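You operate a simulated robot arm through the tools that you are given. There is no shell and no other tool. Be economical: measure what you need, move in short steps, check, and stop when the job is done.

The job below is to be done with a simulated two-armed robot. You get a single attempt, and the scene is never put back.

TASK
Crate the 30 mm seal bag and carry the crate to the small bench.
Fine: the bag is in the drawer: shut it again; use the small blue crate; carry with both hands.

Only the result counts: the job must be done as asked and must still hold three seconds after the hand-in. Knocking over, shifting, dropping, spilling or breaking anything else fails it. A push-on lid holds only when it is set on centred and level and pressed home; a screw cap is set on level and turned clockwise until tight.

THE ROBOT
Two 7-joint arms with two-finger parallel grippers on one trunk, on a base that drives. Base frame: it is fixed to the floor where the robot stands at the start and does not move with it; the origin is under the middle of the robot, x ahead of it, y to its left, z up. Readings come in cm, degrees, newtons and seconds.
The left shoulder is at the start at [7, 13.4, 100.1], the right one opposite. With the tool pointing down near the work surface each hand reaches from about 10 to 64 cm from the robot's upright axis, wherever it stands, measured 20 degrees to its own side. Places, roughly: small blue crate [10, 50, 80]; table drawer [60, 10, 70]; top of the small white bench [-170, 220, 80]. Payload 1.57 kg a hand.
The TCP of each hand is the grasp point between the finger pads, 3 cm short of the fingertips. In the tool frame z runs along the fingers and y along their closing line. Largest opening 8 cm; finger width 1.7, thickness 1.2; the body of the gripper, 4 by 8.2 cm, starts 8 cm behind the TCP.
Orientation is that of the tool frame in the base frame, as [roll, pitch, yaw] about the fixed x, y, z axes, in that order (R = Rz(yaw) Ry(pitch) Rx(roll)). With the fingers straight down and closing along the base's y, the tool's x points along the base's -x, its y along +y and its z along -z.

THE INTERFACE
- The arms move only by the tool arm_command. It takes "left_motion", "right_motion" or both (then of equal length, played together; a hand with none holds still); each is a list of rows, each a list of 7 numbers: the turn, a rotation vector about the base's x, y, z in degrees, then the shift along the base's x, y, z in cm, then the finger opening in cm, from 0 to 8. In form: [[rx, ry, rz, tx, ty, tz, gripper], ...]. A call has 1 to 20 rows; each row shifts and turns the commanded pose from where the row before left it. A row lasts 0.2 s, in which the tool goes at most 5 cm and 8.6 degrees; a call with a longer step from one row to the next is refused whole, and so is a gripper value outside its range. Where a pose cannot be reached the arm comes as near as it can. A force on the tool above 90 N (or 10 N above the force at the start of the call, whichever is more), or a blocked arm, ends the call early, and 0.2 s more pass. The fingers move at their own pace (about 15.3 cm/s each) and stop on an object; they squeeze with about 43 N. The grip force told is the motor's: it shows also when the fingers shut on nothing. Time passes only in rows, and 0.2 s behind the last, so rows that do not move let the fingers close. It gives the time, the measured TCP pose, the force on the tool (base axes), the opening and the grip force at its end, in the units of the frame above (readings bear some noise), with the torque about the TCP (base axes, N m) and any sound that the robot's microphone picked up.
- Cameras (640 x 400 px; columns grow to the right, rows downward): "scene" is now at [12.46, 4.44, 122.53]; the picture's right is [0.52, -0.85, 0.00], its down [-0.53, -0.32, -0.79] and it looks along [0.67, 0.41, -0.62] (base axes); focal length 214 px, centre (320, 200). "left" rides on the left gripper at [7.2, 0.7, -12.2] in its tool frame; the picture's right is [-0.09, 1.00, 0.00], its down [-0.84, -0.08, -0.54] and it looks along [-0.54, -0.05, 0.84] (tool axes); focal length 238 px, centre (320, 200). "right" rides on the right gripper at [7.2, -0.7, -12.2] in its tool frame; the picture's right is [0.09, 1.00, 0.00], its down [-0.84, 0.08, -0.54] and it looks along [-0.54, 0.05, 0.84] (tool axes); focal length 238 px, centre (320, 200). There is no depth. A picture from a camera that has moved, and an enlarged one, comes with that camera's place and axes in the base frame and with its lens.
- capture(camera): a new picture of that camera. The clock stands still meanwhile.
- move_column(by): slides the trunk up (or, below 0, down) by that many cm; the arms and the scene camera ride with it, the base frame stays. It gives what a move gives, with no picture.
- roll_base(legs): drives the robot by 1 to 6 legs, each [ahead, left, turn to the left] in cm, cm and degrees, along the robot's own axes; the way and the turn of a leg run together, so that a leg with both is an arc; at most 150 cm and 180 degrees a leg. The arms and the cameras ride along, it lands a little off, and it stops where it bumps. It gives what a move gives.
- pan_tilt(pan, tilt): turns the head with the scene camera to pan (to the left, within 86 degrees either way) and tilt (down, from -29 to 69), counted from straight ahead of the robot. It gives what a move gives.
- enlarge(camera, box): a new picture of the part [left, top, right, bottom] of that camera's present view, enlarged. The clock stands still meanwhile.
- sign_off(): hands the job in; it is judged then, once.

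Go step by step. Nothing tells you exact positions but the pictures and the camera data: compare them with the known pose of the tool, close in by small moves and look again before you grip or let go. The budget is 120 turns and 100 pictures, counting those below and the enlarged ones. Unless the task says otherwise, let go and move clear before handing in, and close with one line.

The tools are called after "Emit:" as name(argument=value, ...) on one line, values as JSON. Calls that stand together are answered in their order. arm_command: Moves the arms, as the interface text tells. Its arguments: {"type":"object","properties":{"left_motion":{"type":"array"},"right_motion":{"type":"array"}},"required":[]} The other tools are called the same way: move_column (by) slides the trunk up or down; roll_base (legs) drives the base; pan_tilt (pan, tilt) turns the head that bears the scene camera; capture (camera) takes a picture; enlarge (camera, box) takes an enlarged picture of a part of a camera's view; sign_off () hands the job in.

At the start:

```text
t: 0.0
left_position: [43.93, 31.42, 104.47]
left_tcp_rot: [-179.9, 0.0, -180.0]
left_wrist_force: [0.7, -0.3, -0.2]
left_moment: [0.01, 0.02, 0.01]
left_width: 8.0
left_grasp_force: 0.1
right_position: [43.66, -10.88, 103.29]
right_tcp_rot: [179.9, -0.1, 180.0]
right_wrist_force: [1.0, 0.2, 0.4]
right_moment: [-0.04, 0.02, 0.01]
right_width: 8.01
right_grasp_force: 0.0
trunk travel left (down, up): [-57.5, 36.5]
robot x, y, heading: [0.02, 0.15, 0.0]
head pan, tilt: [31.3, 38.2]
```

scene: 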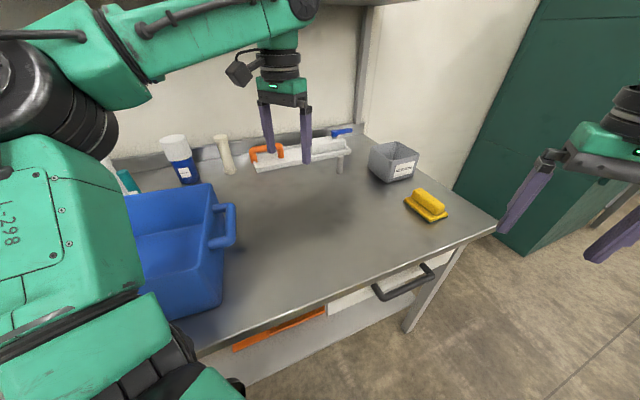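
right: 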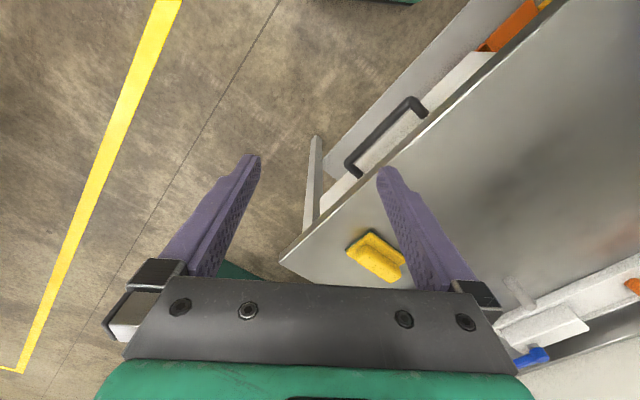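
left: 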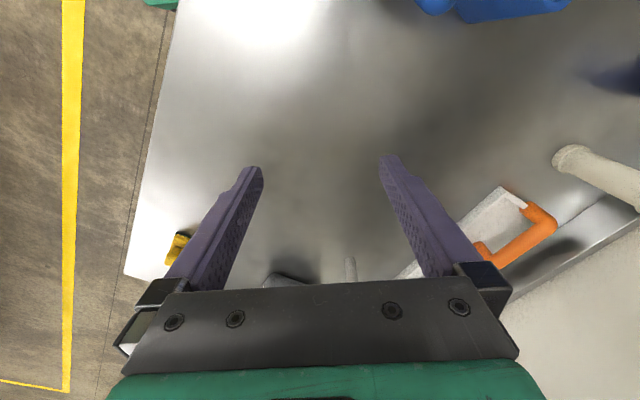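

I see the table at an angle, with the drawer handle at about [50, 2, 70] and a blue crate on its left. I'll look around before moving.

Emit:
pan_tilt(pan=75, tilt=35)

Emit:
capture(camera="scene")

Emit:
pan_tilt(pan=10, tilt=55)

Emit:
capture(camera="scene")

```text
t: 1.1
left_position: [43.83, 31.48, 104.44]
left_tcp_rot: [-180.0, -0.1, 179.9]
left_wrist_force: [-0.5, -0.1, 0.0]
left_moment: [-0.03, 0.0, 0.0]
left_width: 8.01
left_grasp_force: 0.0
right_position: [43.61, -10.89, 103.25]
right_tcp_rot: [-180.0, 0.0, 180.0]
right_wrist_force: [1.0, -0.3, -0.3]
right_moment: [0.02, 0.02, 0.01]
right_width: 8.03
right_grasp_force: 0.0
trunk travel left (down, up): [-57.5, 36.5]
robot x, y, heading: [-0.01, 0.21, 0.0]
head pan, tilt: [75.0, 35.0]
```

```text
96 pictures are left
camera scene: at [7.39, 8.47, 123.02], right [0.97, -0.26, 0.0], down [-0.15, -0.55, -0.82], along [0.21, 0.79, -0.57], focal length 214 px, centre (320, 200)
```

scene: 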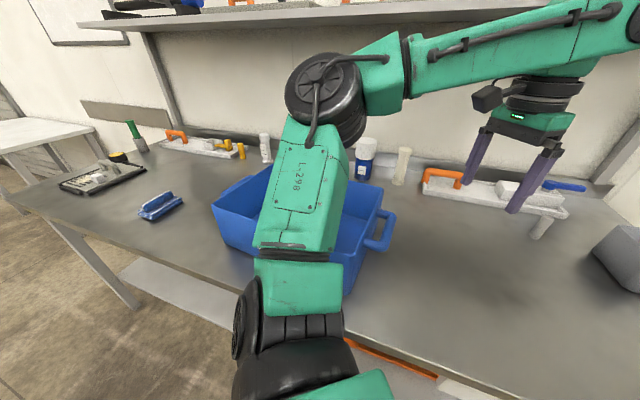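

```text
t: 2.5
left_position: [43.87, 31.37, 104.46]
left_tcp_rot: [179.9, 0.0, -180.0]
left_wrist_force: [0.2, -0.4, 0.4]
left_moment: [0.01, -0.02, 0.01]
left_width: 7.99
left_grasp_force: 0.0
right_position: [43.57, -10.95, 103.22]
right_tcp_rot: [-179.9, 0.0, -180.0]
right_wrist_force: [0.6, 0.1, 0.3]
right_moment: [0.0, 0.01, -0.04]
right_width: 7.96
right_grasp_force: 0.0
trunk travel left (down, up): [-57.5, 36.5]
robot x, y, heading: [-0.06, 0.01, 0.1]
head pan, tilt: [10.0, 55.0]
```

```text
95 pictures are left
camera scene: at [12.2, 1.22, 120.19], right [0.17, -0.98, 0.0], down [-0.81, -0.14, -0.57], along [0.56, 0.1, -0.82], focal length 214 px, centre (320, 200)
```

scene: 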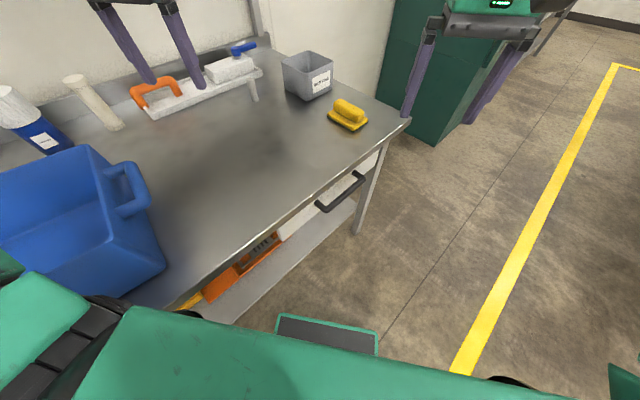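

The table edge runs about 35° off the robot's axis. I'll shift right a little and turn to face the table.

Emit:
roll_base(legs=[[0, -12, 0], [0, 0, 55]])

Emit:
pan_tilt(pan=-20, tilt=50)

Emit:
capture(camera="scene")

```text
t: 6.2
left_position: [-1.13, 41.91, 104.45]
left_tcp_rot: [-179.9, 0.1, -124.3]
left_wrist_force: [-0.5, -0.6, 0.4]
left_moment: [0.03, 0.02, -0.03]
left_width: 8.01
left_grasp_force: 0.0
right_position: [33.62, 17.77, 103.3]
right_tcp_rot: [180.0, 0.1, -124.4]
right_wrist_force: [1.0, 0.5, -0.4]
right_moment: [-0.01, 0.03, 0.01]
right_width: 8.0
right_grasp_force: 0.1
trunk travel left (down, up): [-57.5, 36.5]
robot x, y, heading: [0.14, -12.07, 55.6]
head pan, tilt: [10.0, 55.0]
```

```text
t: 7.1
left_position: [-1.04, 41.87, 104.4]
left_tcp_rot: [-179.9, 0.0, -124.4]
left_wrist_force: [-0.4, 0.9, -0.8]
left_moment: [-0.03, 0.01, 0.01]
left_width: 7.99
left_grasp_force: 0.1
right_position: [33.62, 17.76, 103.19]
right_tcp_rot: [-180.0, 0.0, -124.5]
right_wrist_force: [0.3, 0.2, 0.8]
right_moment: [-0.02, 0.01, 0.01]
right_width: 8.01
right_grasp_force: 0.0
trunk travel left (down, up): [-57.5, 36.5]
robot x, y, heading: [0.1, -11.94, 55.8]
head pan, tilt: [-20.0, 50.0]
```

```text
94 pictures are left
camera scene: at [9.15, -3.48, 120.84], right [0.58, -0.81, 0.0], down [-0.62, -0.45, -0.64], along [0.52, 0.37, -0.77], focal length 214 px, centre (320, 200)
```

scene: 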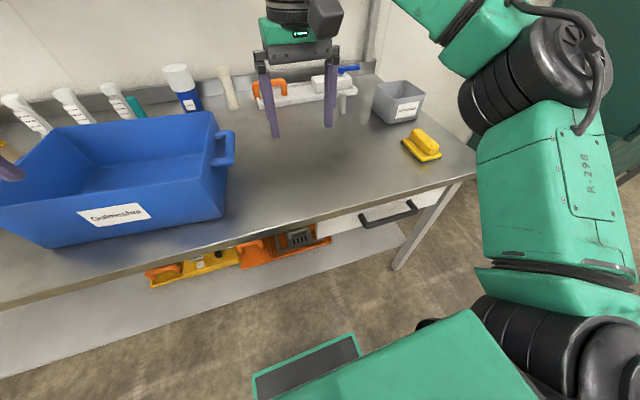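

Now facing the table nearly squarely. The drawer handle sits near [49, 1, 71]; I'll zoom in on it and on the crate.

Emit:
enlarge(camera="scene", box=[310, 150, 470, 250])

Emit:
enlarge(camera="scene", box=[0, 80, 320, 280])

```text
4.00 times, centred on (390, 200) of scene
camera zoom: at [9.15, -3.48, 120.84], right [0.58, -0.81, 0.0], down [-0.62, -0.45, -0.64], along [0.52, 0.37, -0.77], focal length 858 px, centre (40, 200)
```

zoom: 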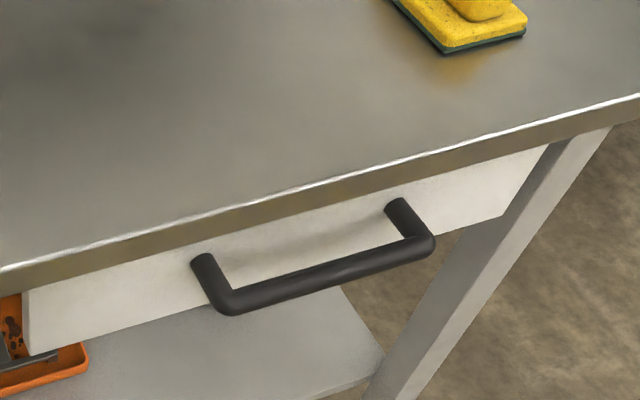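

```text
2.00 times, centred on (160, 180) of scene
camera zoom: at [9.15, -3.48, 120.84], right [0.58, -0.81, 0.0], down [-0.62, -0.45, -0.64], along [0.52, 0.37, -0.77], focal length 429 px, centre (640, 240)
```

zoom: 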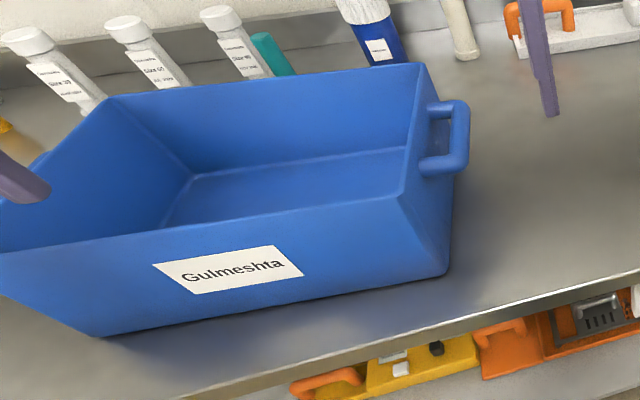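

The handle is a horizontal bar about 3 cm in front of the drawer. I'll bring the right hand above it, turned so the fingers close along the pull direction.

Emit:
arm_command(right_motion=[[0, 0, 8, 1.4, -1.53, -1.0, 8], [0, 0, 8, 1.4, -1.53, -1.0, 8], [0, 0, 8, 1.4, -1.53, -1.0, 8], [0, 0, 8, 1.4, -1.53, -1.0, 8], [0, 0, 8, 1.4, -1.53, -1.0, 8], [0, 0, 8, 1.4, -1.53, -1.0, 8], [0, 0, 8, 1.4, -1.53, -1.0, 8], [0, 0, 8, 1.4, -1.53, -1.0, 8], [0, 0, 8, 1.4, -1.53, -1.0, 8], [0, 0, 8, 1.4, -1.53, -1.0, 6], [0, 0, 8, 1.4, -1.53, -1.0, 3.6]])

Emit:
capture(camera="right")

Emit:
capture(camera="scene")

```text
t: 9.5
left_position: [-1.17, 41.82, 104.41]
left_tcp_rot: [180.0, 0.0, -124.4]
left_wrist_force: [-0.8, 0.0, 0.5]
left_moment: [0.03, 0.01, -0.01]
left_width: 8.0
left_grasp_force: 0.0
right_position: [20.94, -2.38, 90.2]
right_tcp_rot: [180.0, 0.0, -36.3]
right_wrist_force: [0.1, 0.1, -1.0]
right_moment: [-0.04, -0.05, 0.0]
right_width: 3.61
right_grasp_force: 0.1
right hand out of reach, approached as far as the arm can: row 4, 5, 6, 7, 8, 9, 10, 11
trunk travel left (down, up): [-57.5, 36.5]
robot x, y, heading: [0.21, -12.28, 55.6]
head pan, tilt: [-20.0, 50.0]
```

```text
91 pictures are left
camera right: at [27.05, -6.06, 102.34], right [-0.52, -0.86, 0.0], down [-0.72, 0.43, 0.54], along [-0.46, 0.28, -0.84], focal length 238 px, centre (320, 200)
```

right: 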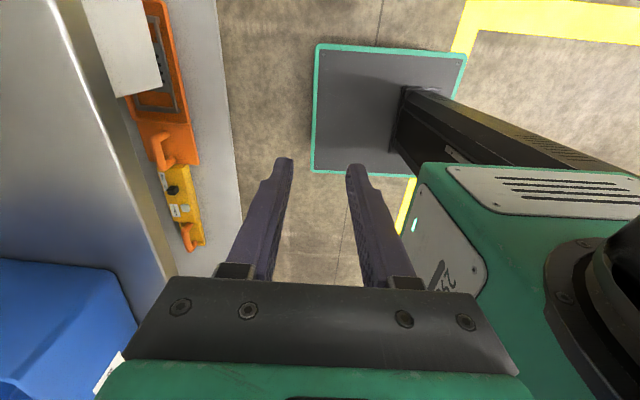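

```text
90 pictures are left
camera scene: at [9.12, -3.52, 120.85], right [0.58, -0.81, 0.0], down [-0.62, -0.45, -0.64], along [0.52, 0.37, -0.77], focal length 214 px, centre (320, 200)
```

scene: 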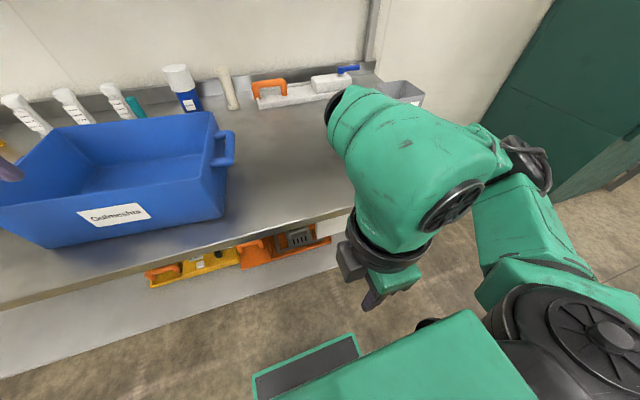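

Turning the wrist that way limits reach. I'll turn it back and see the resulting pose.

Emit:
arm_command(right_motion=[[0, 0, -8, 0, 0, 1, 3.6], [0, 0, -8, 0, 0, 1, 3.6], [0, 0, -8, 0, 0, 1, 3.6], [0, 0, -8, 0, 0, 1, 3.6], [0, 0, -8, 0, 0, 1, 3.6], [0, 0, -8, 0, 0, 1, 3.6], [0, 0, -8, 0, 0, 1, 3.6], [0, 0, -8, 0, 0, 1, 3.6], [0, 0, -8, 0, 0, 1, 3.6], [0, 0, -8, 0, 0, 1, 3.6], [0, 0, -8, 0, 0, 1, 3.6]])

Emit:
arm_command(right_motion=[[0, 0, -8, 0, 0, 0, 3.6], [0, 0, -8, 0, 0, 0, 3.6], [0, 0, -8, 0, 0, 0, 3.6], [0, 0, -8, 0, 0, 0, 3.6]])

```text
t: 11.9
left_position: [-1.2, 41.84, 104.37]
left_tcp_rot: [180.0, 0.0, -124.4]
left_wrist_force: [-0.4, -0.1, 0.2]
left_moment: [0.0, -0.02, -0.03]
left_width: 8.01
left_grasp_force: 0.0
right_position: [20.9, -2.5, 101.23]
right_tcp_rot: [180.0, -0.1, -124.5]
right_wrist_force: [0.8, 0.1, 0.2]
right_moment: [0.0, 0.01, 0.02]
right_width: 3.64
right_grasp_force: 0.0
trunk travel left (down, up): [-57.5, 36.5]
robot x, y, heading: [0.06, -11.88, 55.4]
head pan, tilt: [-20.0, 50.0]
```

```text
t: 12.9
left_position: [-1.12, 41.86, 104.44]
left_tcp_rot: [-180.0, 0.0, -124.4]
left_wrist_force: [0.0, 0.3, 0.3]
left_moment: [0.02, 0.0, 0.02]
left_width: 8.01
left_grasp_force: 0.1
right_position: [20.82, -2.37, 101.21]
right_tcp_rot: [179.9, 0.0, -156.7]
right_wrist_force: [-0.2, -0.3, -0.5]
right_moment: [0.0, -0.02, -0.01]
right_width: 3.6
right_grasp_force: 0.0
trunk travel left (down, up): [-57.5, 36.5]
robot x, y, heading: [0.07, -12.17, 55.9]
head pan, tilt: [-20.0, 50.0]
```

It follows from the actual pose. Now turning the other way while moving above the handle.

Emit:
arm_command(right_motion=[[0, 0, -7.47, 3.5, 0.42, -1.15, 3.6], [0, 0, -7.47, 3.5, 0.42, -1.15, 3.6], [0, 0, -7.47, 3.5, 0.42, -1.15, 3.6], [0, 0, -7.47, 3.5, 0.42, -1.15, 3.6], [0, 0, -7.47, 3.5, 0.42, -1.15, 3.6], [0, 0, -7.47, 3.5, 0.42, -1.15, 3.6], [0, 0, -7.47, 3.5, 0.42, -1.15, 3.6], [0, 0, -7.47, 3.5, 0.42, -1.15, 3.6]])

Emit:
capture(camera="right")

Emit:
capture(camera="scene")

```text
t: 14.7
left_position: [-1.02, 41.94, 104.37]
left_tcp_rot: [-179.9, 0.0, -124.5]
left_wrist_force: [-0.2, 0.3, 0.7]
left_moment: [0.01, -0.03, -0.01]
left_width: 8.04
left_grasp_force: 0.0
right_position: [49.21, 0.89, 91.83]
right_tcp_rot: [-179.8, 0.1, 143.7]
right_wrist_force: [1.1, -0.8, -0.5]
right_moment: [-0.01, -0.01, 0.01]
right_width: 3.61
right_grasp_force: 0.0
trunk travel left (down, up): [-57.5, 36.5]
robot x, y, heading: [0.2, -12.46, 55.4]
head pan, tilt: [-20.0, 50.0]
```

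```text
89 pictures are left
camera right: at [42.97, 4.77, 103.99], right [0.51, 0.86, 0.0], down [0.72, -0.43, 0.54], along [0.46, -0.28, -0.84], focal length 238 px, centre (320, 200)
```

right: 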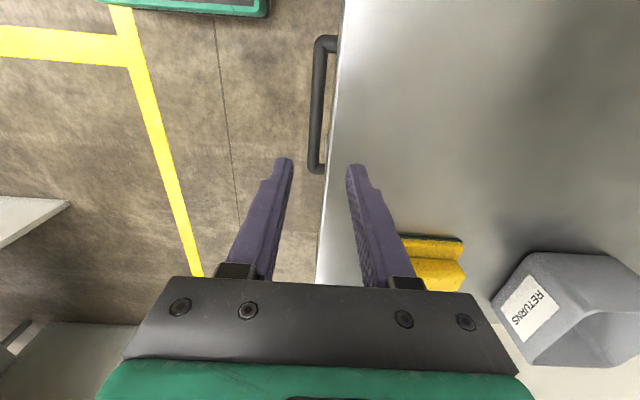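

```text
88 pictures are left
camera scene: at [9.27, -3.46, 120.83], right [0.58, -0.81, 0.0], down [-0.62, -0.45, -0.64], along [0.52, 0.37, -0.77], focal length 214 px, centre (320, 200)
```

scene: 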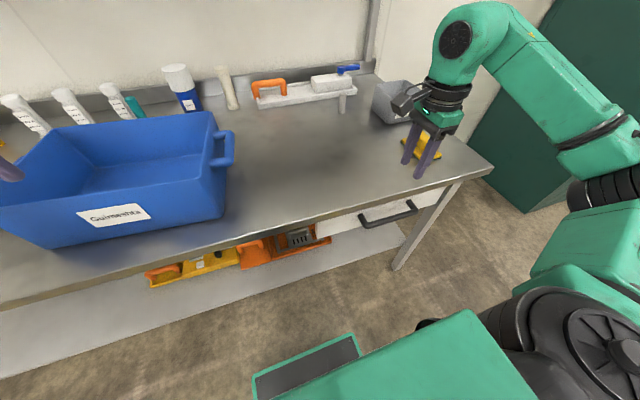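

The table top turns out to be about z 78.6, with its edge overhanging the drawer. A straight-down grip on the handle is therefore too tight, so I'll tilt the hand 40° forward and come in diagonally.

Emit:
arm_command(right_motion=[[6.5, -4.65, 0, -0.9, -1.25, -1, 4], [6.5, -4.65, 0, -0.9, -1.25, -1, 4], [6.5, -4.65, 0, -0.9, -1.25, -1, 4], [6.5, -4.65, 0, -0.9, -1.25, -1, 4], [6.5, -4.65, 0, -0.6, -0.9, -1, 4], [0, 0, 0, 0, 0, -2, 4], [0, 0, 0, 0, 0, -2, 4]])

Emit:
capture(camera="right")

Emit:
enlarge(camera="scene", box=[310, 120, 470, 220])

```text
t: 16.3
left_position: [-1.16, 41.89, 104.43]
left_tcp_rot: [-180.0, 0.0, -124.4]
left_wrist_force: [0.6, -0.1, -0.3]
left_moment: [-0.01, 0.02, -0.03]
left_width: 8.01
left_grasp_force: 0.1
right_position: [45.19, -4.98, 83.22]
right_tcp_rot: [140.1, -0.3, 144.1]
right_wrist_force: [0.3, -0.5, -0.2]
right_moment: [-0.01, 0.03, 0.01]
right_width: 3.99
right_grasp_force: 0.0
right hand out of reach, approached as far as the arm can: row 5
trunk travel left (down, up): [-57.5, 36.5]
robot x, y, heading: [0.06, -12.27, 55.8]
head pan, tilt: [-20.0, 50.0]
```

```text
87 pictures are left
camera right: at [34.48, -7.47, 92.09], right [0.38, 0.67, 0.64], down [0.51, -0.73, 0.46], along [0.77, 0.15, -0.62], focal length 238 px, centre (320, 200)
```

right: 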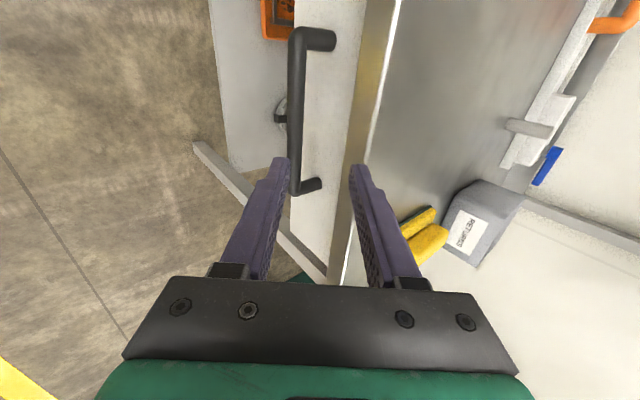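

```text
4.00 times, centred on (390, 170) of scene
camera zoom: at [9.11, -3.45, 120.84], right [0.58, -0.81, 0.0], down [-0.62, -0.45, -0.64], along [0.52, 0.37, -0.77], focal length 858 px, centre (40, 320)
```

zoom: 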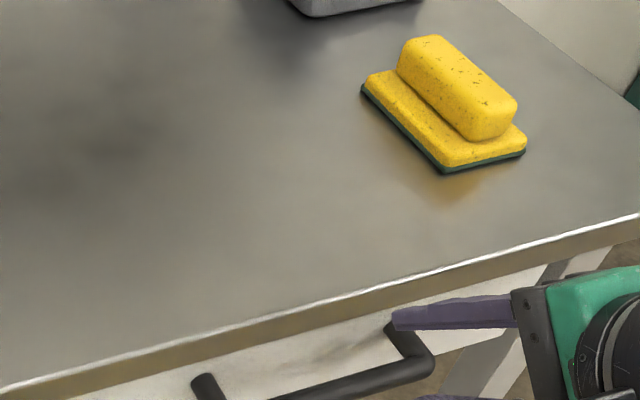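

The bar centre triangulates to about [48.6, 0.4, 71.5]. I'll shift onto its line and approach most of the way.

Emit:
arm_command(right_motion=[[0, 0, 0, -0.6, -0.85, -0.87, 4], [0, 0, 0, -0.6, -0.85, -0.87, 4], [0, 0, 0, 0.75, 1.05, -1.53, 4], [0, 0, 0, 0.75, 1.05, -1.53, 4], [0, 0, 0, 0.75, 1.05, -1.53, 4], [0, 0, 0, 0.37, 0.52, -0.77, 4]])

Emit:
capture(camera="right")

Emit:
enlarge(camera="scene", box=[310, 150, 470, 250])

```text
t: 17.7
left_position: [-1.17, 41.82, 104.49]
left_tcp_rot: [180.0, 0.0, -124.3]
left_wrist_force: [0.0, 0.0, 1.2]
left_moment: [0.01, -0.02, 0.02]
left_width: 8.02
left_grasp_force: 0.1
right_position: [47.77, -2.31, 75.6]
right_tcp_rot: [140.0, -0.4, 144.0]
right_wrist_force: [0.3, 0.3, 0.3]
right_moment: [-0.02, -0.05, 0.01]
right_width: 3.97
right_grasp_force: 0.1
right hand out of reach, approached as far as the arm can: row 1, 2
trunk travel left (down, up): [-57.5, 36.5]
robot x, y, heading: [0.16, -12.05, 55.4]
head pan, tilt: [-20.0, 50.0]
```

```text
85 pictures are left
camera right: at [37.03, -4.85, 84.55], right [0.38, 0.67, 0.64], down [0.51, -0.73, 0.46], along [0.77, 0.15, -0.62], focal length 238 px, centre (320, 200)
```

right: 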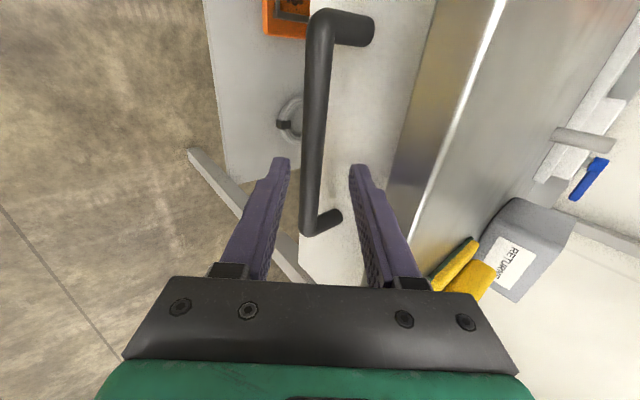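

```text
4.00 times, centred on (390, 200) of scene
camera zoom: at [9.18, -3.48, 120.84], right [0.58, -0.81, 0.0], down [-0.62, -0.45, -0.64], along [0.52, 0.37, -0.77], focal length 858 px, centre (40, 200)
```

zoom: 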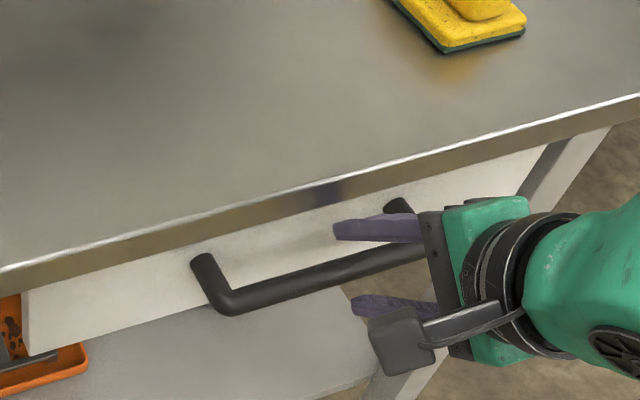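

The bar is nearly centred between the fingers. I'll go in the last few centimetres and close.

Emit:
arm_command(right_motion=[[0, 0, 0, -0.5, -0.1, -0.5, 4], [0, 0, 0, 0.5, 1.07, -1.4, 4], [0, 0, 0, 0.5, 1.07, -1.4, 4], [0, 0, 0, 0, 0, 0, 4]])

Emit:
capture(camera="right")

```text
t: 18.7
left_position: [-1.14, 41.75, 104.4]
left_tcp_rot: [180.0, -0.1, -124.4]
left_wrist_force: [-0.4, -0.5, 0.3]
left_moment: [0.04, -0.02, -0.01]
left_width: 8.01
left_grasp_force: 0.0
right_position: [48.24, -0.34, 72.41]
right_tcp_rot: [140.0, -0.4, 144.0]
right_wrist_force: [-0.7, -0.5, -0.7]
right_moment: [0.02, -0.02, 0.0]
right_width: 4.02
right_grasp_force: 0.1
trunk travel left (down, up): [-57.5, 36.5]
robot x, y, heading: [-0.19, -11.97, 55.7]
head pan, tilt: [-20.0, 50.0]
```

```text
83 pictures are left
camera right: at [37.54, -2.77, 81.31], right [0.38, 0.67, 0.64], down [0.51, -0.73, 0.46], along [0.77, 0.15, -0.62], focal length 238 px, centre (320, 200)
```

right: 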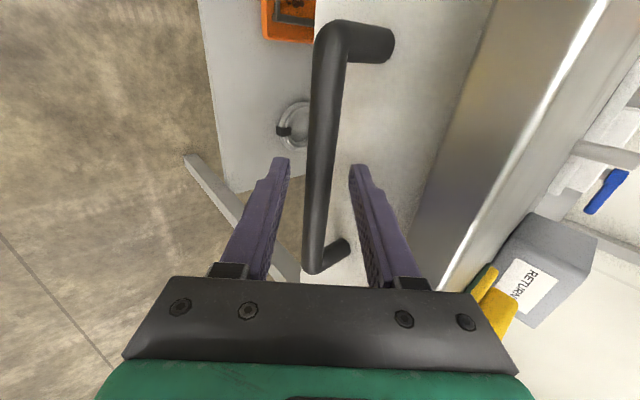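

Bar is between the fingers. Closing.

Emit:
arm_command(right_motion=[[0, 0, 0, 0, 0, 0, 0], [0, 0, 0, 0, 0, 0, 0], [0, 0, 0, 0, 0, 0, 0]])

```text
t: 19.5
left_position: [-1.2, 41.82, 104.4]
left_tcp_rot: [-180.0, 0.0, -124.3]
left_wrist_force: [-0.2, 0.0, 0.1]
left_moment: [0.01, 0.01, 0.0]
left_width: 8.02
left_grasp_force: 0.0
right_position: [48.3, -0.32, 72.34]
right_tcp_rot: [140.1, -0.4, 144.0]
right_wrist_force: [-4.8, -2.0, -5.7]
right_moment: [-0.41, -0.37, 0.09]
right_width: 1.78
right_grasp_force: 32.7
trunk travel left (down, up): [-57.5, 36.5]
robot x, y, heading: [-0.28, -12.1, 55.7]
head pan, tilt: [-20.0, 50.0]
```

Gripped (1.8 cm). Pulling out slowly.

Emit:
arm_command(right_motion=[[0, 0, 0, -0.58, -0.81, 0, 0], [0, 0, 0, -0.87, -1.22, 0, 0], [0, 0, 0, -0.87, -1.22, 0, 0], [0, 0, 0, -0.87, -1.22, 0, 0], [0, 0, 0, -0.87, -1.22, 0, 0]])

Emit:
capture(camera="scene")

```text
t: 20.7
left_position: [-0.97, 41.85, 104.44]
left_tcp_rot: [180.0, 0.0, -124.4]
left_wrist_force: [-1.2, 0.0, 0.0]
left_moment: [-0.01, -0.03, -0.01]
left_width: 7.96
left_grasp_force: 0.1
right_position: [44.23, -6.07, 72.29]
right_tcp_rot: [140.1, -0.6, 143.9]
right_wrist_force: [-4.8, 2.0, -14.8]
right_moment: [-0.05, 0.19, 0.57]
right_width: 1.75
right_grasp_force: 32.8
trunk travel left (down, up): [-57.5, 36.5]
robot x, y, heading: [0.06, -11.91, 55.4]
head pan, tilt: [-20.0, 50.0]
```

```text
82 pictures are left
camera scene: at [9.26, -3.43, 120.83], right [0.58, -0.81, 0.0], down [-0.62, -0.45, -0.64], along [0.52, 0.37, -0.77], focal length 214 px, centre (320, 200)
```

scene: 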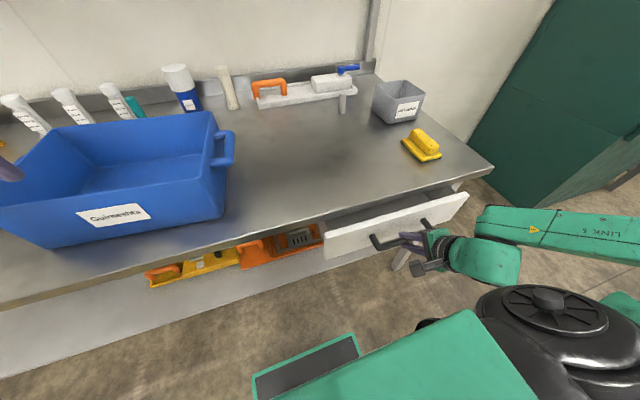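

The drawer opens along 54.7°. Continuing the pull.

Emit:
arm_command(right_motion=[[0, 0, 0, -0.87, -1.23, 0, 0], [0, 0, 0, -0.87, -1.23, 0, 0], [0, 0, 0, -0.87, -1.23, 0, 0], [0, 0, 0, -0.87, -1.23, 0, 0], [0, 0, 0, -0.87, -1.23, 0, 0], [0, 0, 0, -0.87, -1.23, 0, 0], [0, 0, 0, -0.87, -1.23, 0, 0], [0, 0, 0, -0.87, -1.23, 0, 0]])

Emit:
capture(camera="scene")

```text
t: 22.5
left_position: [-1.13, 41.87, 104.46]
left_tcp_rot: [-180.0, 0.0, -124.5]
left_wrist_force: [0.2, -0.1, 0.3]
left_moment: [-0.04, 0.0, 0.01]
left_width: 7.97
left_grasp_force: 0.1
right_position: [37.2, -15.91, 72.51]
right_tcp_rot: [140.0, -0.4, 143.9]
right_wrist_force: [0.5, -1.6, 0.2]
right_moment: [-0.37, -0.67, -0.25]
right_width: 1.78
right_grasp_force: 32.2
trunk travel left (down, up): [-57.5, 36.5]
robot x, y, heading: [-0.13, -12.14, 55.5]
head pan, tilt: [-20.0, 50.0]
```

```text
81 pictures are left
camera scene: at [9.13, -3.53, 120.85], right [0.58, -0.81, 0.0], down [-0.62, -0.45, -0.64], along [0.52, 0.37, -0.77], focal length 214 px, centre (320, 200)
```

scene: 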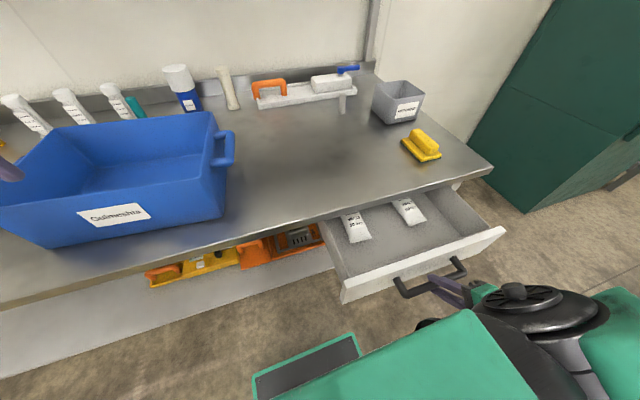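

Two bags are visible. I'll read their labels.

Emit:
enlarge(camera="scene", box=[324, 185, 452, 265])

Emit:
arm_command(right_motion=[[0, 0, 0, -0.87, -1.23, 0, 0], [0, 0, 0, -0.87, -1.23, 0, 0]])

Emit:
capture(camera="scene")

```text
5.00 times, centred on (388, 225) of scene
camera zoom: at [9.13, -3.53, 120.85], right [0.58, -0.81, 0.0], down [-0.62, -0.45, -0.64], along [0.52, 0.37, -0.77], focal length 1072 px, centre (-20, 75)
```

zoom: 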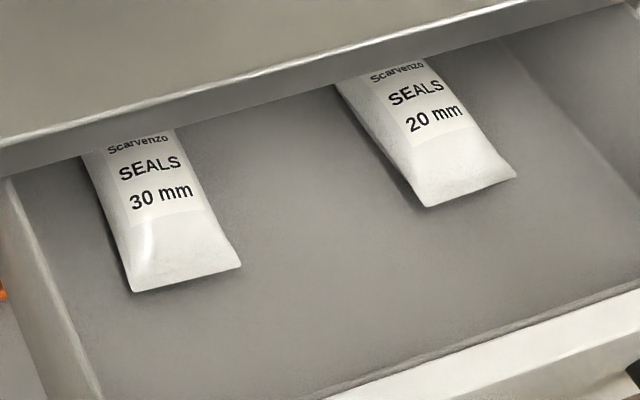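

```text
t: 23.1
left_position: [-1.2, 41.89, 104.53]
left_tcp_rot: [180.0, 0.0, -124.4]
left_wrist_force: [0.0, 0.4, 0.6]
left_moment: [0.01, 0.0, 0.0]
left_width: 8.01
left_grasp_force: 0.2
right_position: [35.45, -18.31, 72.47]
right_tcp_rot: [140.1, -0.3, 143.9]
right_wrist_force: [3.5, -2.6, 2.8]
right_moment: [-0.01, -0.27, 0.24]
right_width: 1.77
right_grasp_force: 32.2
trunk travel left (down, up): [-57.5, 36.5]
robot x, y, heading: [0.15, -11.95, 55.5]
head pan, tilt: [-20.0, 50.0]
```

```text
79 pictures are left
camera scene: at [9.19, -3.54, 120.85], right [0.58, -0.81, 0.0], down [-0.62, -0.45, -0.64], along [0.52, 0.37, -0.77], focal length 214 px, centre (320, 200)
```

scene: 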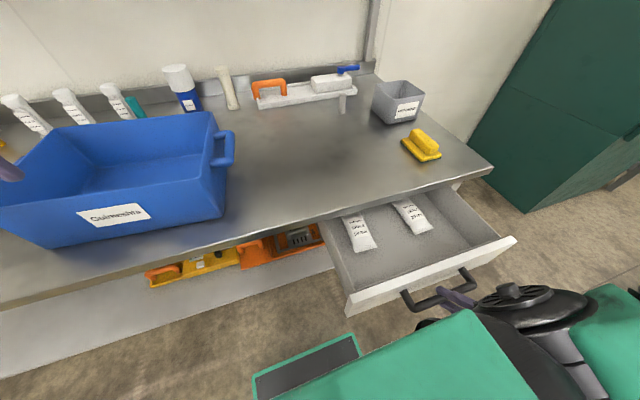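

The left bag is the 30 mm one. I'll pull a bit more for clearance, then release the handle and back the hand off.

Emit:
arm_command(right_motion=[[0, 0, 0, -0.87, -1.23, 0, 0], [0, 0, 0, -0.87, -1.23, 0, 0]])

Emit:
arm_command(right_motion=[[0, 0, 0, 0, 0, 0, 4.5], [0, 0, 0, 0, 0, 0, 4.5], [0, 0, 0, -0.75, -1.05, 1.53, 4.5], [0, 0, 0, -0.75, -1.05, 1.53, 4.5], [0, 0, 0, -0.75, -1.05, 1.53, 4.5], [0, 0, 0, 0, 0, 3, 4.5], [0, 0, 0, 0, 0, 3, 4.5], [0, 0, 0, 0, 0, 3, 4.5], [0, 0, 0, 0, 0, 3, 4.5]])

Emit:
capture(camera="scene")

```text
t: 23.7
left_position: [-1.08, 41.84, 104.54]
left_tcp_rot: [179.9, 0.0, -124.3]
left_wrist_force: [-0.8, 0.5, -0.3]
left_moment: [0.0, 0.03, 0.01]
left_width: 8.03
left_grasp_force: 0.1
right_position: [33.77, -20.65, 72.41]
right_tcp_rot: [140.2, -0.5, 143.9]
right_wrist_force: [0.5, -0.2, -8.4]
right_moment: [-0.51, -0.65, -0.23]
right_width: 1.75
right_grasp_force: 32.5
trunk travel left (down, up): [-57.5, 36.5]
robot x, y, heading: [-0.03, -12.22, 55.4]
head pan, tilt: [-20.0, 50.0]
```

```text
t: 25.7
left_position: [-1.04, 41.93, 104.44]
left_tcp_rot: [179.9, 0.0, -124.4]
left_wrist_force: [0.0, 0.2, 0.5]
left_moment: [0.0, 0.0, -0.01]
left_width: 8.02
left_grasp_force: 0.1
right_position: [31.42, -23.82, 89.28]
right_tcp_rot: [140.0, -0.4, 144.0]
right_wrist_force: [-0.4, -0.6, -0.4]
right_moment: [0.02, 0.0, -0.01]
right_width: 4.51
right_grasp_force: 0.0
trunk travel left (down, up): [-57.5, 36.5]
robot x, y, heading: [-0.08, -12.26, 55.7]
head pan, tilt: [-20.0, 50.0]
```

```text
78 pictures are left
camera scene: at [9.16, -3.46, 120.84], right [0.58, -0.81, 0.0], down [-0.62, -0.45, -0.64], along [0.52, 0.37, -0.77], focal length 214 px, centre (320, 200)
```

scene: 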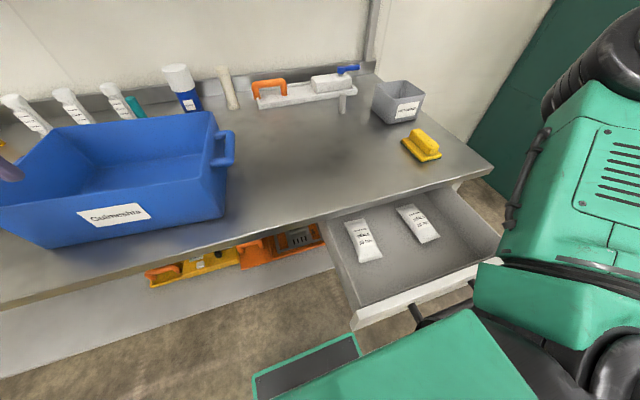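

The bag's centre is near [39.5, 3.7] lying along about 46°. I'll straighten the hand, turn it and bring it above the bag.

Emit:
arm_command(right_motion=[[-6.5, 4.65, 0, 0, 0, 1, 6], [-6.5, 4.65, 0, 0, 0, 1, 6], [-6.5, 4.65, 0, 0, 0, 1, 6], [-6.5, 4.65, 0, 0, 0, 1, 6], [-6.5, 4.65, 0, 0, 0, 1, 6], [0, 0, 8.2, 0.7, 2.7, 0, 6], [0, 0, 8.2, 0.7, 2.7, 0, 6], [0, 0, 8.2, 0.7, 2.7, 0, 6], [0, 0, 8.2, 0.7, 2.7, 0, 6], [0, 0, 8.2, 0.7, 2.7, 0, 6], [0, 0, 8.2, 0.7, 2.7, 0, 6], [0, 0, 8.2, 0.7, 2.7, 0, 6], [0, 0, 8.2, 0.7, 2.7, 0, 6], [0, 0, 8.2, 0.7, 2.7, 0, 6], [0, 0, 8.2, 0.7, 2.7, 0, 6]])

Emit:
capture(camera="right")

Emit:
capture(camera="scene")

```text
t: 28.9
left_position: [-1.04, 41.87, 104.57]
left_tcp_rot: [179.9, 0.0, -124.4]
left_wrist_force: [1.2, -0.8, 0.7]
left_moment: [0.01, 0.04, -0.03]
left_width: 8.01
left_grasp_force: 0.1
right_position: [21.37, -30.81, 92.01]
right_tcp_rot: [179.5, 0.0, -138.3]
right_wrist_force: [1.1, -0.1, 0.0]
right_moment: [-0.02, 0.04, -0.02]
right_width: 6.01
right_grasp_force: 0.1
right hand out of reach, approached as far as the arm can: row 1, 2, 3, 4, 5, 6, 7, 8, 9, 10, 11, 12, 13, 14, 15
trunk travel left (down, up): [-57.5, 36.5]
robot x, y, heading: [0.0, -12.26, 55.5]
head pan, tilt: [-20.0, 50.0]
```

```text
77 pictures are left
camera right: at [16.42, -36.1, 104.26], right [-0.73, 0.68, 0.01], down [0.58, 0.61, 0.54], along [0.37, 0.4, -0.84], focal length 238 px, centre (320, 200)
```

right: 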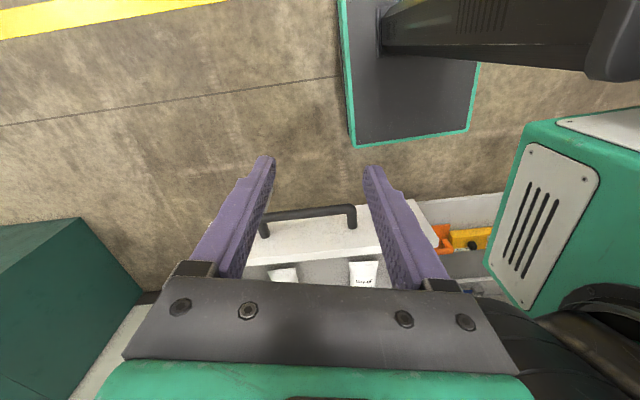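

```text
76 pictures are left
camera scene: at [9.23, -3.58, 120.85], right [0.58, -0.81, 0.0], down [-0.62, -0.45, -0.64], along [0.52, 0.37, -0.77], focal length 214 px, centre (320, 200)
```

scene: 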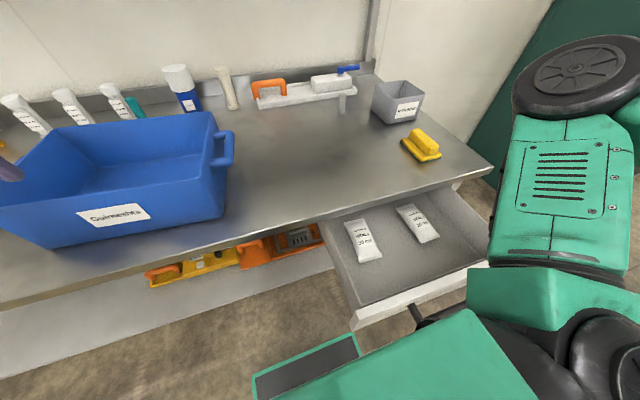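

The arm hung back but the orientation is now right. Moving over the bag.

Emit:
arm_command(right_motion=[[0, 0, 0, 1.7, 3.3, 0.5, 6], [0, 0, 0, 1.7, 3.3, 0.5, 6], [0, 0, 0, 1.7, 3.3, 0.5, 6], [0, 0, 0, 1.7, 3.3, 0.5, 6], [0, 0, 0, 1.7, 3.3, 0.5, 6], [0, 0, 0, 1.7, 3.3, 0.5, 6], [0, 0, 0, 1.7, 3.3, 0, 6], [0, 0, 1, 1.7, 3.3, 0, 6], [0, 0, 1, 1.7, 3.3, 0, 6], [0, 0, 1, 1.7, 3.3, 0, 6]])

Emit:
capture(camera="right")

Emit:
capture(camera="scene")

```text
t: 31.1
left_position: [-1.08, 41.91, 104.45]
left_tcp_rot: [-180.0, 0.0, -124.3]
left_wrist_force: [-0.2, 0.1, 0.0]
left_moment: [0.01, 0.01, 0.03]
left_width: 7.98
left_grasp_force: 0.0
right_position: [21.85, -31.41, 90.82]
right_tcp_rot: [179.1, 0.1, -136.9]
right_wrist_force: [0.1, 0.8, -0.8]
right_moment: [-0.02, 0.01, -0.01]
right_width: 5.98
right_grasp_force: 0.0
right hand out of reach, approached as far as the arm can: row 1, 2, 3, 4, 5, 6, 7, 8, 9, 10
trunk travel left (down, up): [-57.5, 36.5]
robot x, y, heading: [-0.16, -12.04, 55.7]
head pan, tilt: [-20.0, 50.0]
```

```text
75 pictures are left
camera right: at [17.13, -36.94, 102.94], right [-0.75, 0.66, 0.01], down [0.56, 0.62, 0.54], along [0.35, 0.41, -0.84], focal length 238 px, centre (320, 200)
```

right: 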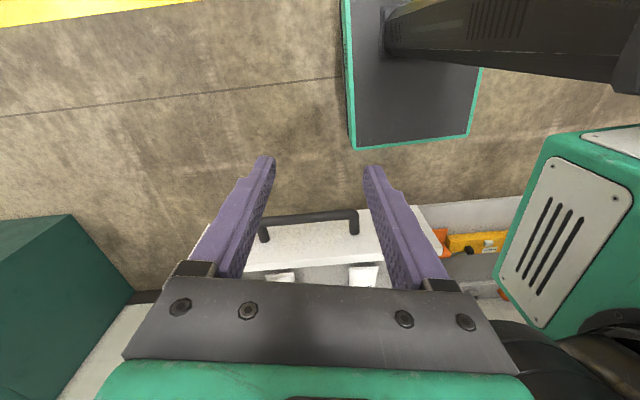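

```text
74 pictures are left
camera scene: at [9.16, -3.5, 120.85], right [0.58, -0.81, 0.0], down [-0.62, -0.45, -0.64], along [0.52, 0.37, -0.77], focal length 214 px, centre (320, 200)
```

scene: 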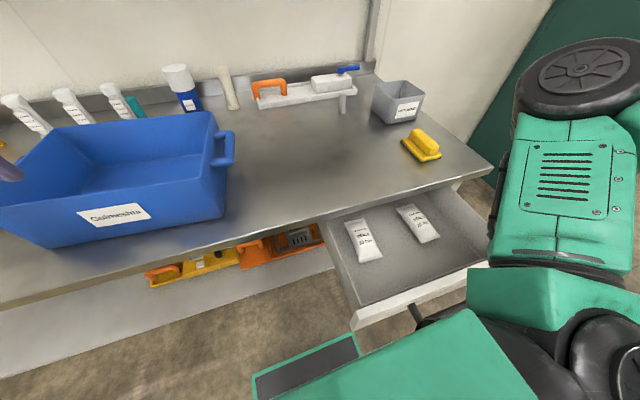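

The arm is folded into a limit near the shoulder. I'll move it outward and up to free it.

Emit:
arm_command(right_motion=[[0, 0, 0, 1.5, -1.5, 2, 6], [0, 0, 0, 1.5, -1.5, 2, 6], [0, 0, 0, 1.5, -1.5, 2, 6], [0, 0, 0, 1.5, -1.5, 2, 6], [0, 0, 0, 1.5, -1.5, 2, 6], [0, 0, 0, 1.5, -1.5, 2, 6]])

```text
t: 32.5
left_position: [-1.05, 41.73, 104.49]
left_tcp_rot: [180.0, 0.0, -124.4]
left_wrist_force: [1.0, -1.5, -0.3]
left_moment: [0.01, 0.0, 0.0]
left_width: 8.0
left_grasp_force: 0.0
right_position: [30.99, -40.56, 102.97]
right_tcp_rot: [179.7, 0.2, -135.5]
right_wrist_force: [0.5, -0.7, 0.1]
right_moment: [0.04, -0.02, 0.01]
right_width: 5.99
right_grasp_force: 0.1
trunk travel left (down, up): [-57.5, 36.5]
robot x, y, heading: [-0.0, -11.98, 55.8]
head pan, tilt: [-20.0, 50.0]
```

Freed. Now swing around and over the drawer.

Emit:
arm_command(right_motion=[[0, 0, 0, 3, 2, 0, 6], [0, 0, 0, 3, 2, 0, 6], [0, 0, 0, 3, 2, 0, 6], [0, 0, 0, 3, 3, 0, 6], [0, 0, 0, 1, 4, 0, 6], [0, 0, 0, 0, 4, 0, 6], [0, 0, 0, 0, 4, 0, 6], [0, 0, 0, -0.5, 4, -1, 6], [0, 0, 0, -1, 4, -1, 6], [0, 0, 0, -1, 4, -1, 6], [0, 0, 0, -1, 4, -1, 6], [0, 0, 0, -1, 4, -1, 6], [0, 0, 0, -1, 2.5, -1, 6]])

Emit:
capture(camera="right")

Emit:
capture(camera="scene")

```text
t: 35.3
left_position: [-1.05, 41.87, 104.39]
left_tcp_rot: [-179.9, -0.1, -124.4]
left_wrist_force: [-0.1, 1.2, 0.4]
left_moment: [0.04, 0.02, -0.02]
left_width: 7.98
left_grasp_force: 0.1
right_position: [39.25, -37.22, 101.37]
right_tcp_rot: [179.5, 0.2, -135.6]
right_wrist_force: [0.3, -0.6, 0.4]
right_moment: [0.01, 0.02, -0.02]
right_width: 6.0
right_grasp_force: 0.0
right hand out of reach, approached as far as the arm can: row 3, 4, 5, 6, 7, 8, 9, 10, 11, 12, 13
trunk travel left (down, up): [-57.5, 36.5]
robot x, y, heading: [0.15, -11.85, 55.7]
head pan, tilt: [-20.0, 50.0]
```

```text
73 pictures are left
camera right: at [34.53, -42.85, 113.48], right [-0.76, 0.65, 0.01], down [0.55, 0.64, 0.55], along [0.35, 0.42, -0.84], focal length 238 px, centre (320, 200)
```

right: 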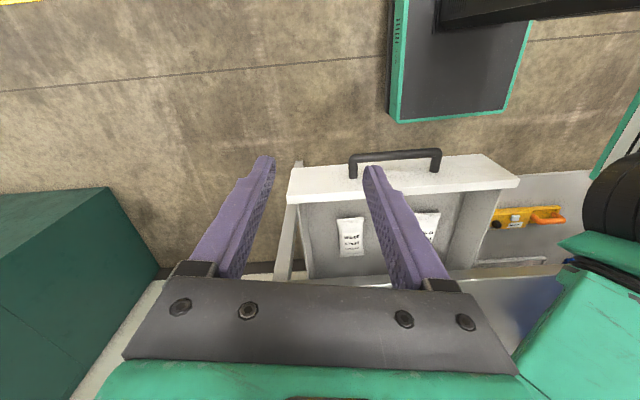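

```text
72 pictures are left
camera scene: at [9.12, -3.5, 120.85], right [0.58, -0.81, 0.0], down [-0.62, -0.45, -0.64], along [0.52, 0.37, -0.77], focal length 214 px, centre (320, 200)
```

scene: 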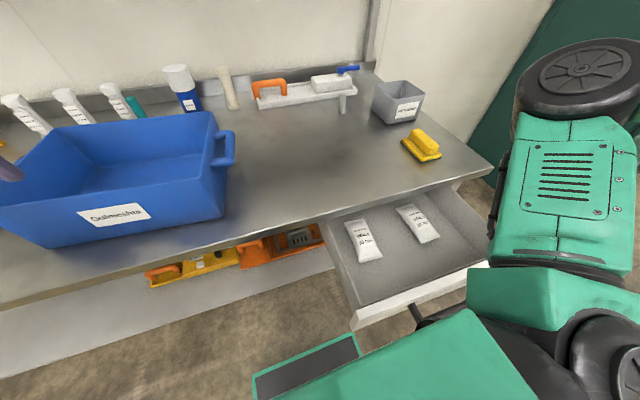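

A joint limit blocks this route. I'll turn the wrist back to the earlier yaw and then retrace the known-good path.

Emit:
arm_command(right_motion=[[0, 0, -8, 0, 0, 0, 6], [0, 0, -8, 0, 0, 0, 6], [0, 0, -8, 0, 0, 0, 6], [0, 0, -8, 0, 0, 0, 6], [0, 0, -8, 0, 0, 0, 6], [0, 0, -8, 0, 0, 0, 6], [0, 0, -8, 0, 1, 0, 6], [0, 0, -8, 0, 2, 0, 6], [0, 0, -8, 0, 3, 0, 6], [0, 0, -8, 0, 4, 0, 6], [0, 0, 0, 0, 4, 0, 6], [0, 0, 0, 0, 4, 0, 6], [0, 0, 0, 0, 4, 0, 6], [0, 0, 0, 1, 4, -1, 6], [0, 0, 0, 2, 4, -1, 6], [0, 0, 0, 2, 4, -1, 6], [0, 0, 0, 2, 4, -1, 6]])

Emit:
capture(camera="scene")

```text
t: 38.9
left_position: [-1.15, 41.84, 104.43]
left_tcp_rot: [180.0, 0.0, -124.5]
left_wrist_force: [0.2, 0.1, -0.2]
left_moment: [0.0, -0.02, 0.0]
left_width: 7.98
left_grasp_force: 0.1
right_position: [35.79, -36.37, 101.95]
right_tcp_rot: [179.5, -0.1, 144.4]
right_wrist_force: [0.1, 0.1, 0.1]
right_moment: [-0.01, 0.01, 0.01]
right_width: 6.01
right_grasp_force: 0.0
right hand out of reach, approached as far as the arm can: row 7, 8, 9, 10, 11, 12, 13, 14, 15, 16, 17
trunk travel left (down, up): [-57.5, 36.5]
robot x, y, heading: [0.08, -12.26, 55.4]
head pan, tilt: [-20.0, 50.0]
```

```text
71 pictures are left
camera scene: at [9.16, -3.5, 120.84], right [0.58, -0.81, 0.0], down [-0.62, -0.45, -0.64], along [0.52, 0.37, -0.77], focal length 214 px, centre (320, 200)
```

scene: 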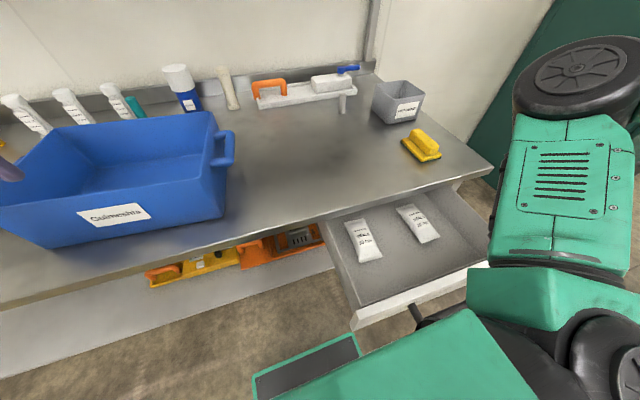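

Still blocked, so it isn't the wrist. I'll look at the arm's posture.

Emit:
pan_tilt(pan=-75, tilt=35)

Emit:
capture(camera="scene")

```text
t: 40.2
left_position: [-1.09, 41.93, 104.44]
left_tcp_rot: [179.9, 0.0, -124.3]
left_wrist_force: [1.1, 0.0, 0.3]
left_moment: [-0.02, 0.02, 0.02]
left_width: 7.97
left_grasp_force: 0.1
right_position: [35.88, -36.31, 101.89]
right_tcp_rot: [179.4, 0.1, 144.5]
right_wrist_force: [-0.6, 0.2, -0.3]
right_moment: [0.01, 0.01, -0.03]
right_width: 6.01
right_grasp_force: 0.1
trunk travel left (down, up): [-57.5, 36.5]
robot x, y, heading: [0.03, -11.89, 55.3]
head pan, tilt: [-75.0, 35.0]
```

```text
70 pictures are left
camera scene: at [11.2, -10.9, 123.02], right [-0.33, -0.94, 0.0], down [-0.54, 0.19, -0.82], along [0.77, -0.27, -0.57], focal length 214 px, centre (320, 200)
```

scene: 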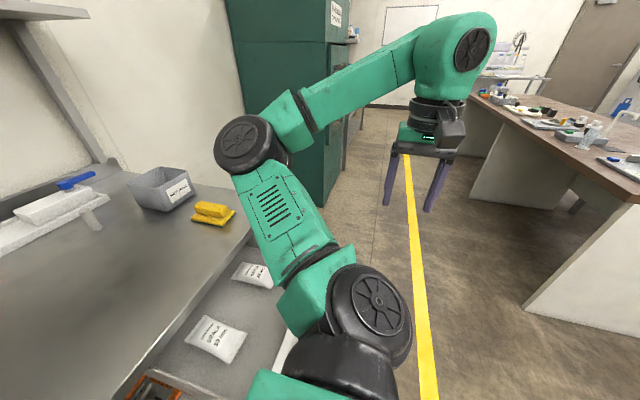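

The elbow has flipped to the front with the forearm bent backward. I'll lift the hand high and bring it over the elbow so the arm can unfold.

Emit:
arm_command(right_motion=[[0, 0, 8, 1, 1, 4.5, 6], [0, 0, 8, 1, 1, 4.5, 6], [0, 0, 8, 0, 1, 4.5, 6], [0, 0, 8, 0, 1, 4.5, 6], [0, 0, 8, 0, 1, 4.5, 6], [0, 0, 8, 0, 1, 4.5, 6], [0, 0, 8, 0, 1, 4.5, 6], [0, 0, 8, 0, 1, 4.5, 6]])

Emit:
capture(camera="scene")

```text
t: 42.0
left_position: [-1.18, 41.76, 104.46]
left_tcp_rot: [-180.0, 0.2, -124.4]
left_wrist_force: [0.1, 0.0, -0.1]
left_moment: [0.01, -0.02, 0.02]
left_width: 8.0
left_grasp_force: 0.1
right_position: [39.35, -46.96, 112.48]
right_tcp_rot: [179.7, 0.1, -151.4]
right_wrist_force: [0.9, 0.1, -0.3]
right_moment: [0.04, 0.01, 0.0]
right_width: 6.02
right_grasp_force: 0.1
right hand out of reach, approached as far as the arm can: row 1, 2, 3, 4, 5, 6, 7, 8
trunk travel left (down, up): [-57.5, 36.5]
robot x, y, heading: [-0.05, -12.06, 55.9]
head pan, tilt: [-75.0, 35.0]
```

```text
69 pictures are left
camera scene: at [11.19, -10.96, 123.02], right [-0.33, -0.94, 0.0], down [-0.54, 0.19, -0.82], along [0.77, -0.27, -0.57], focal length 214 px, centre (320, 200)
```

scene: 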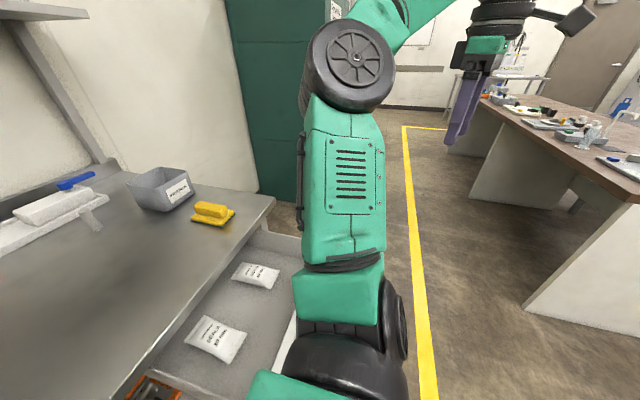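

The elbow rose. I'll extend the hand outward to straighten the arm.

Emit:
arm_command(right_motion=[[0, 0, 0, 3, -1, 2, 6], [0, 0, 0, 3, -1, 2, 6], [0, 0, 0, 3, -1, 2, 6], [0, 0, 0, 3, 0, 2, 6], [0, 0, 0, 3, 2, 1, 6], [0, 0, 0, 2, 3, 0, 6], [0, 0, 0, 2, 3, 0, 6], [0, 0, 0, 1, 4, 0, 6], [0, 0, 0, 0, 4, 0, 6], [0, 0, 0, 0, 4, 0, 6]])

Emit:
capture(camera="scene")

```text
t: 44.2
left_position: [-0.97, 42.01, 104.41]
left_tcp_rot: [-180.0, 0.0, -124.5]
left_wrist_force: [0.5, -0.1, 0.1]
left_moment: [0.0, 0.0, 0.01]
left_width: 7.99
left_grasp_force: 0.1
right_position: [60.84, -30.6, 111.06]
right_tcp_rot: [179.5, 0.1, -151.7]
right_wrist_force: [-1.5, 0.2, 0.4]
right_moment: [-0.01, -0.03, -0.01]
right_width: 5.98
right_grasp_force: 0.0
right hand out of reach, approached as far as the arm can: row 1, 2, 3, 4, 5, 7, 8, 9, 10
trunk travel left (down, up): [-57.5, 36.5]
robot x, y, heading: [0.28, -11.88, 55.6]
head pan, tilt: [-75.0, 35.0]
```

```text
68 pictures are left
camera scene: at [11.32, -10.76, 123.0], right [-0.33, -0.94, 0.0], down [-0.54, 0.19, -0.82], along [0.77, -0.27, -0.57], focal length 214 px, centre (320, 200)
```

scene: 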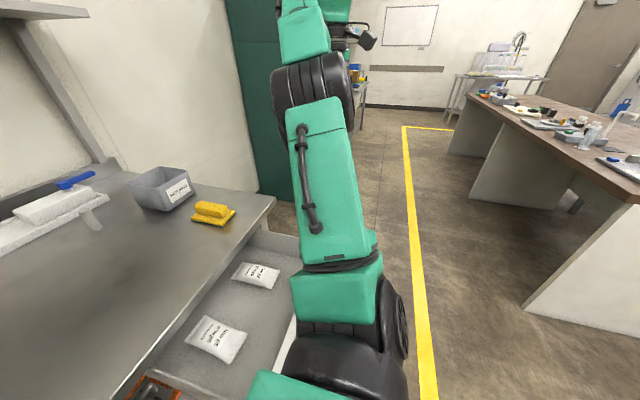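

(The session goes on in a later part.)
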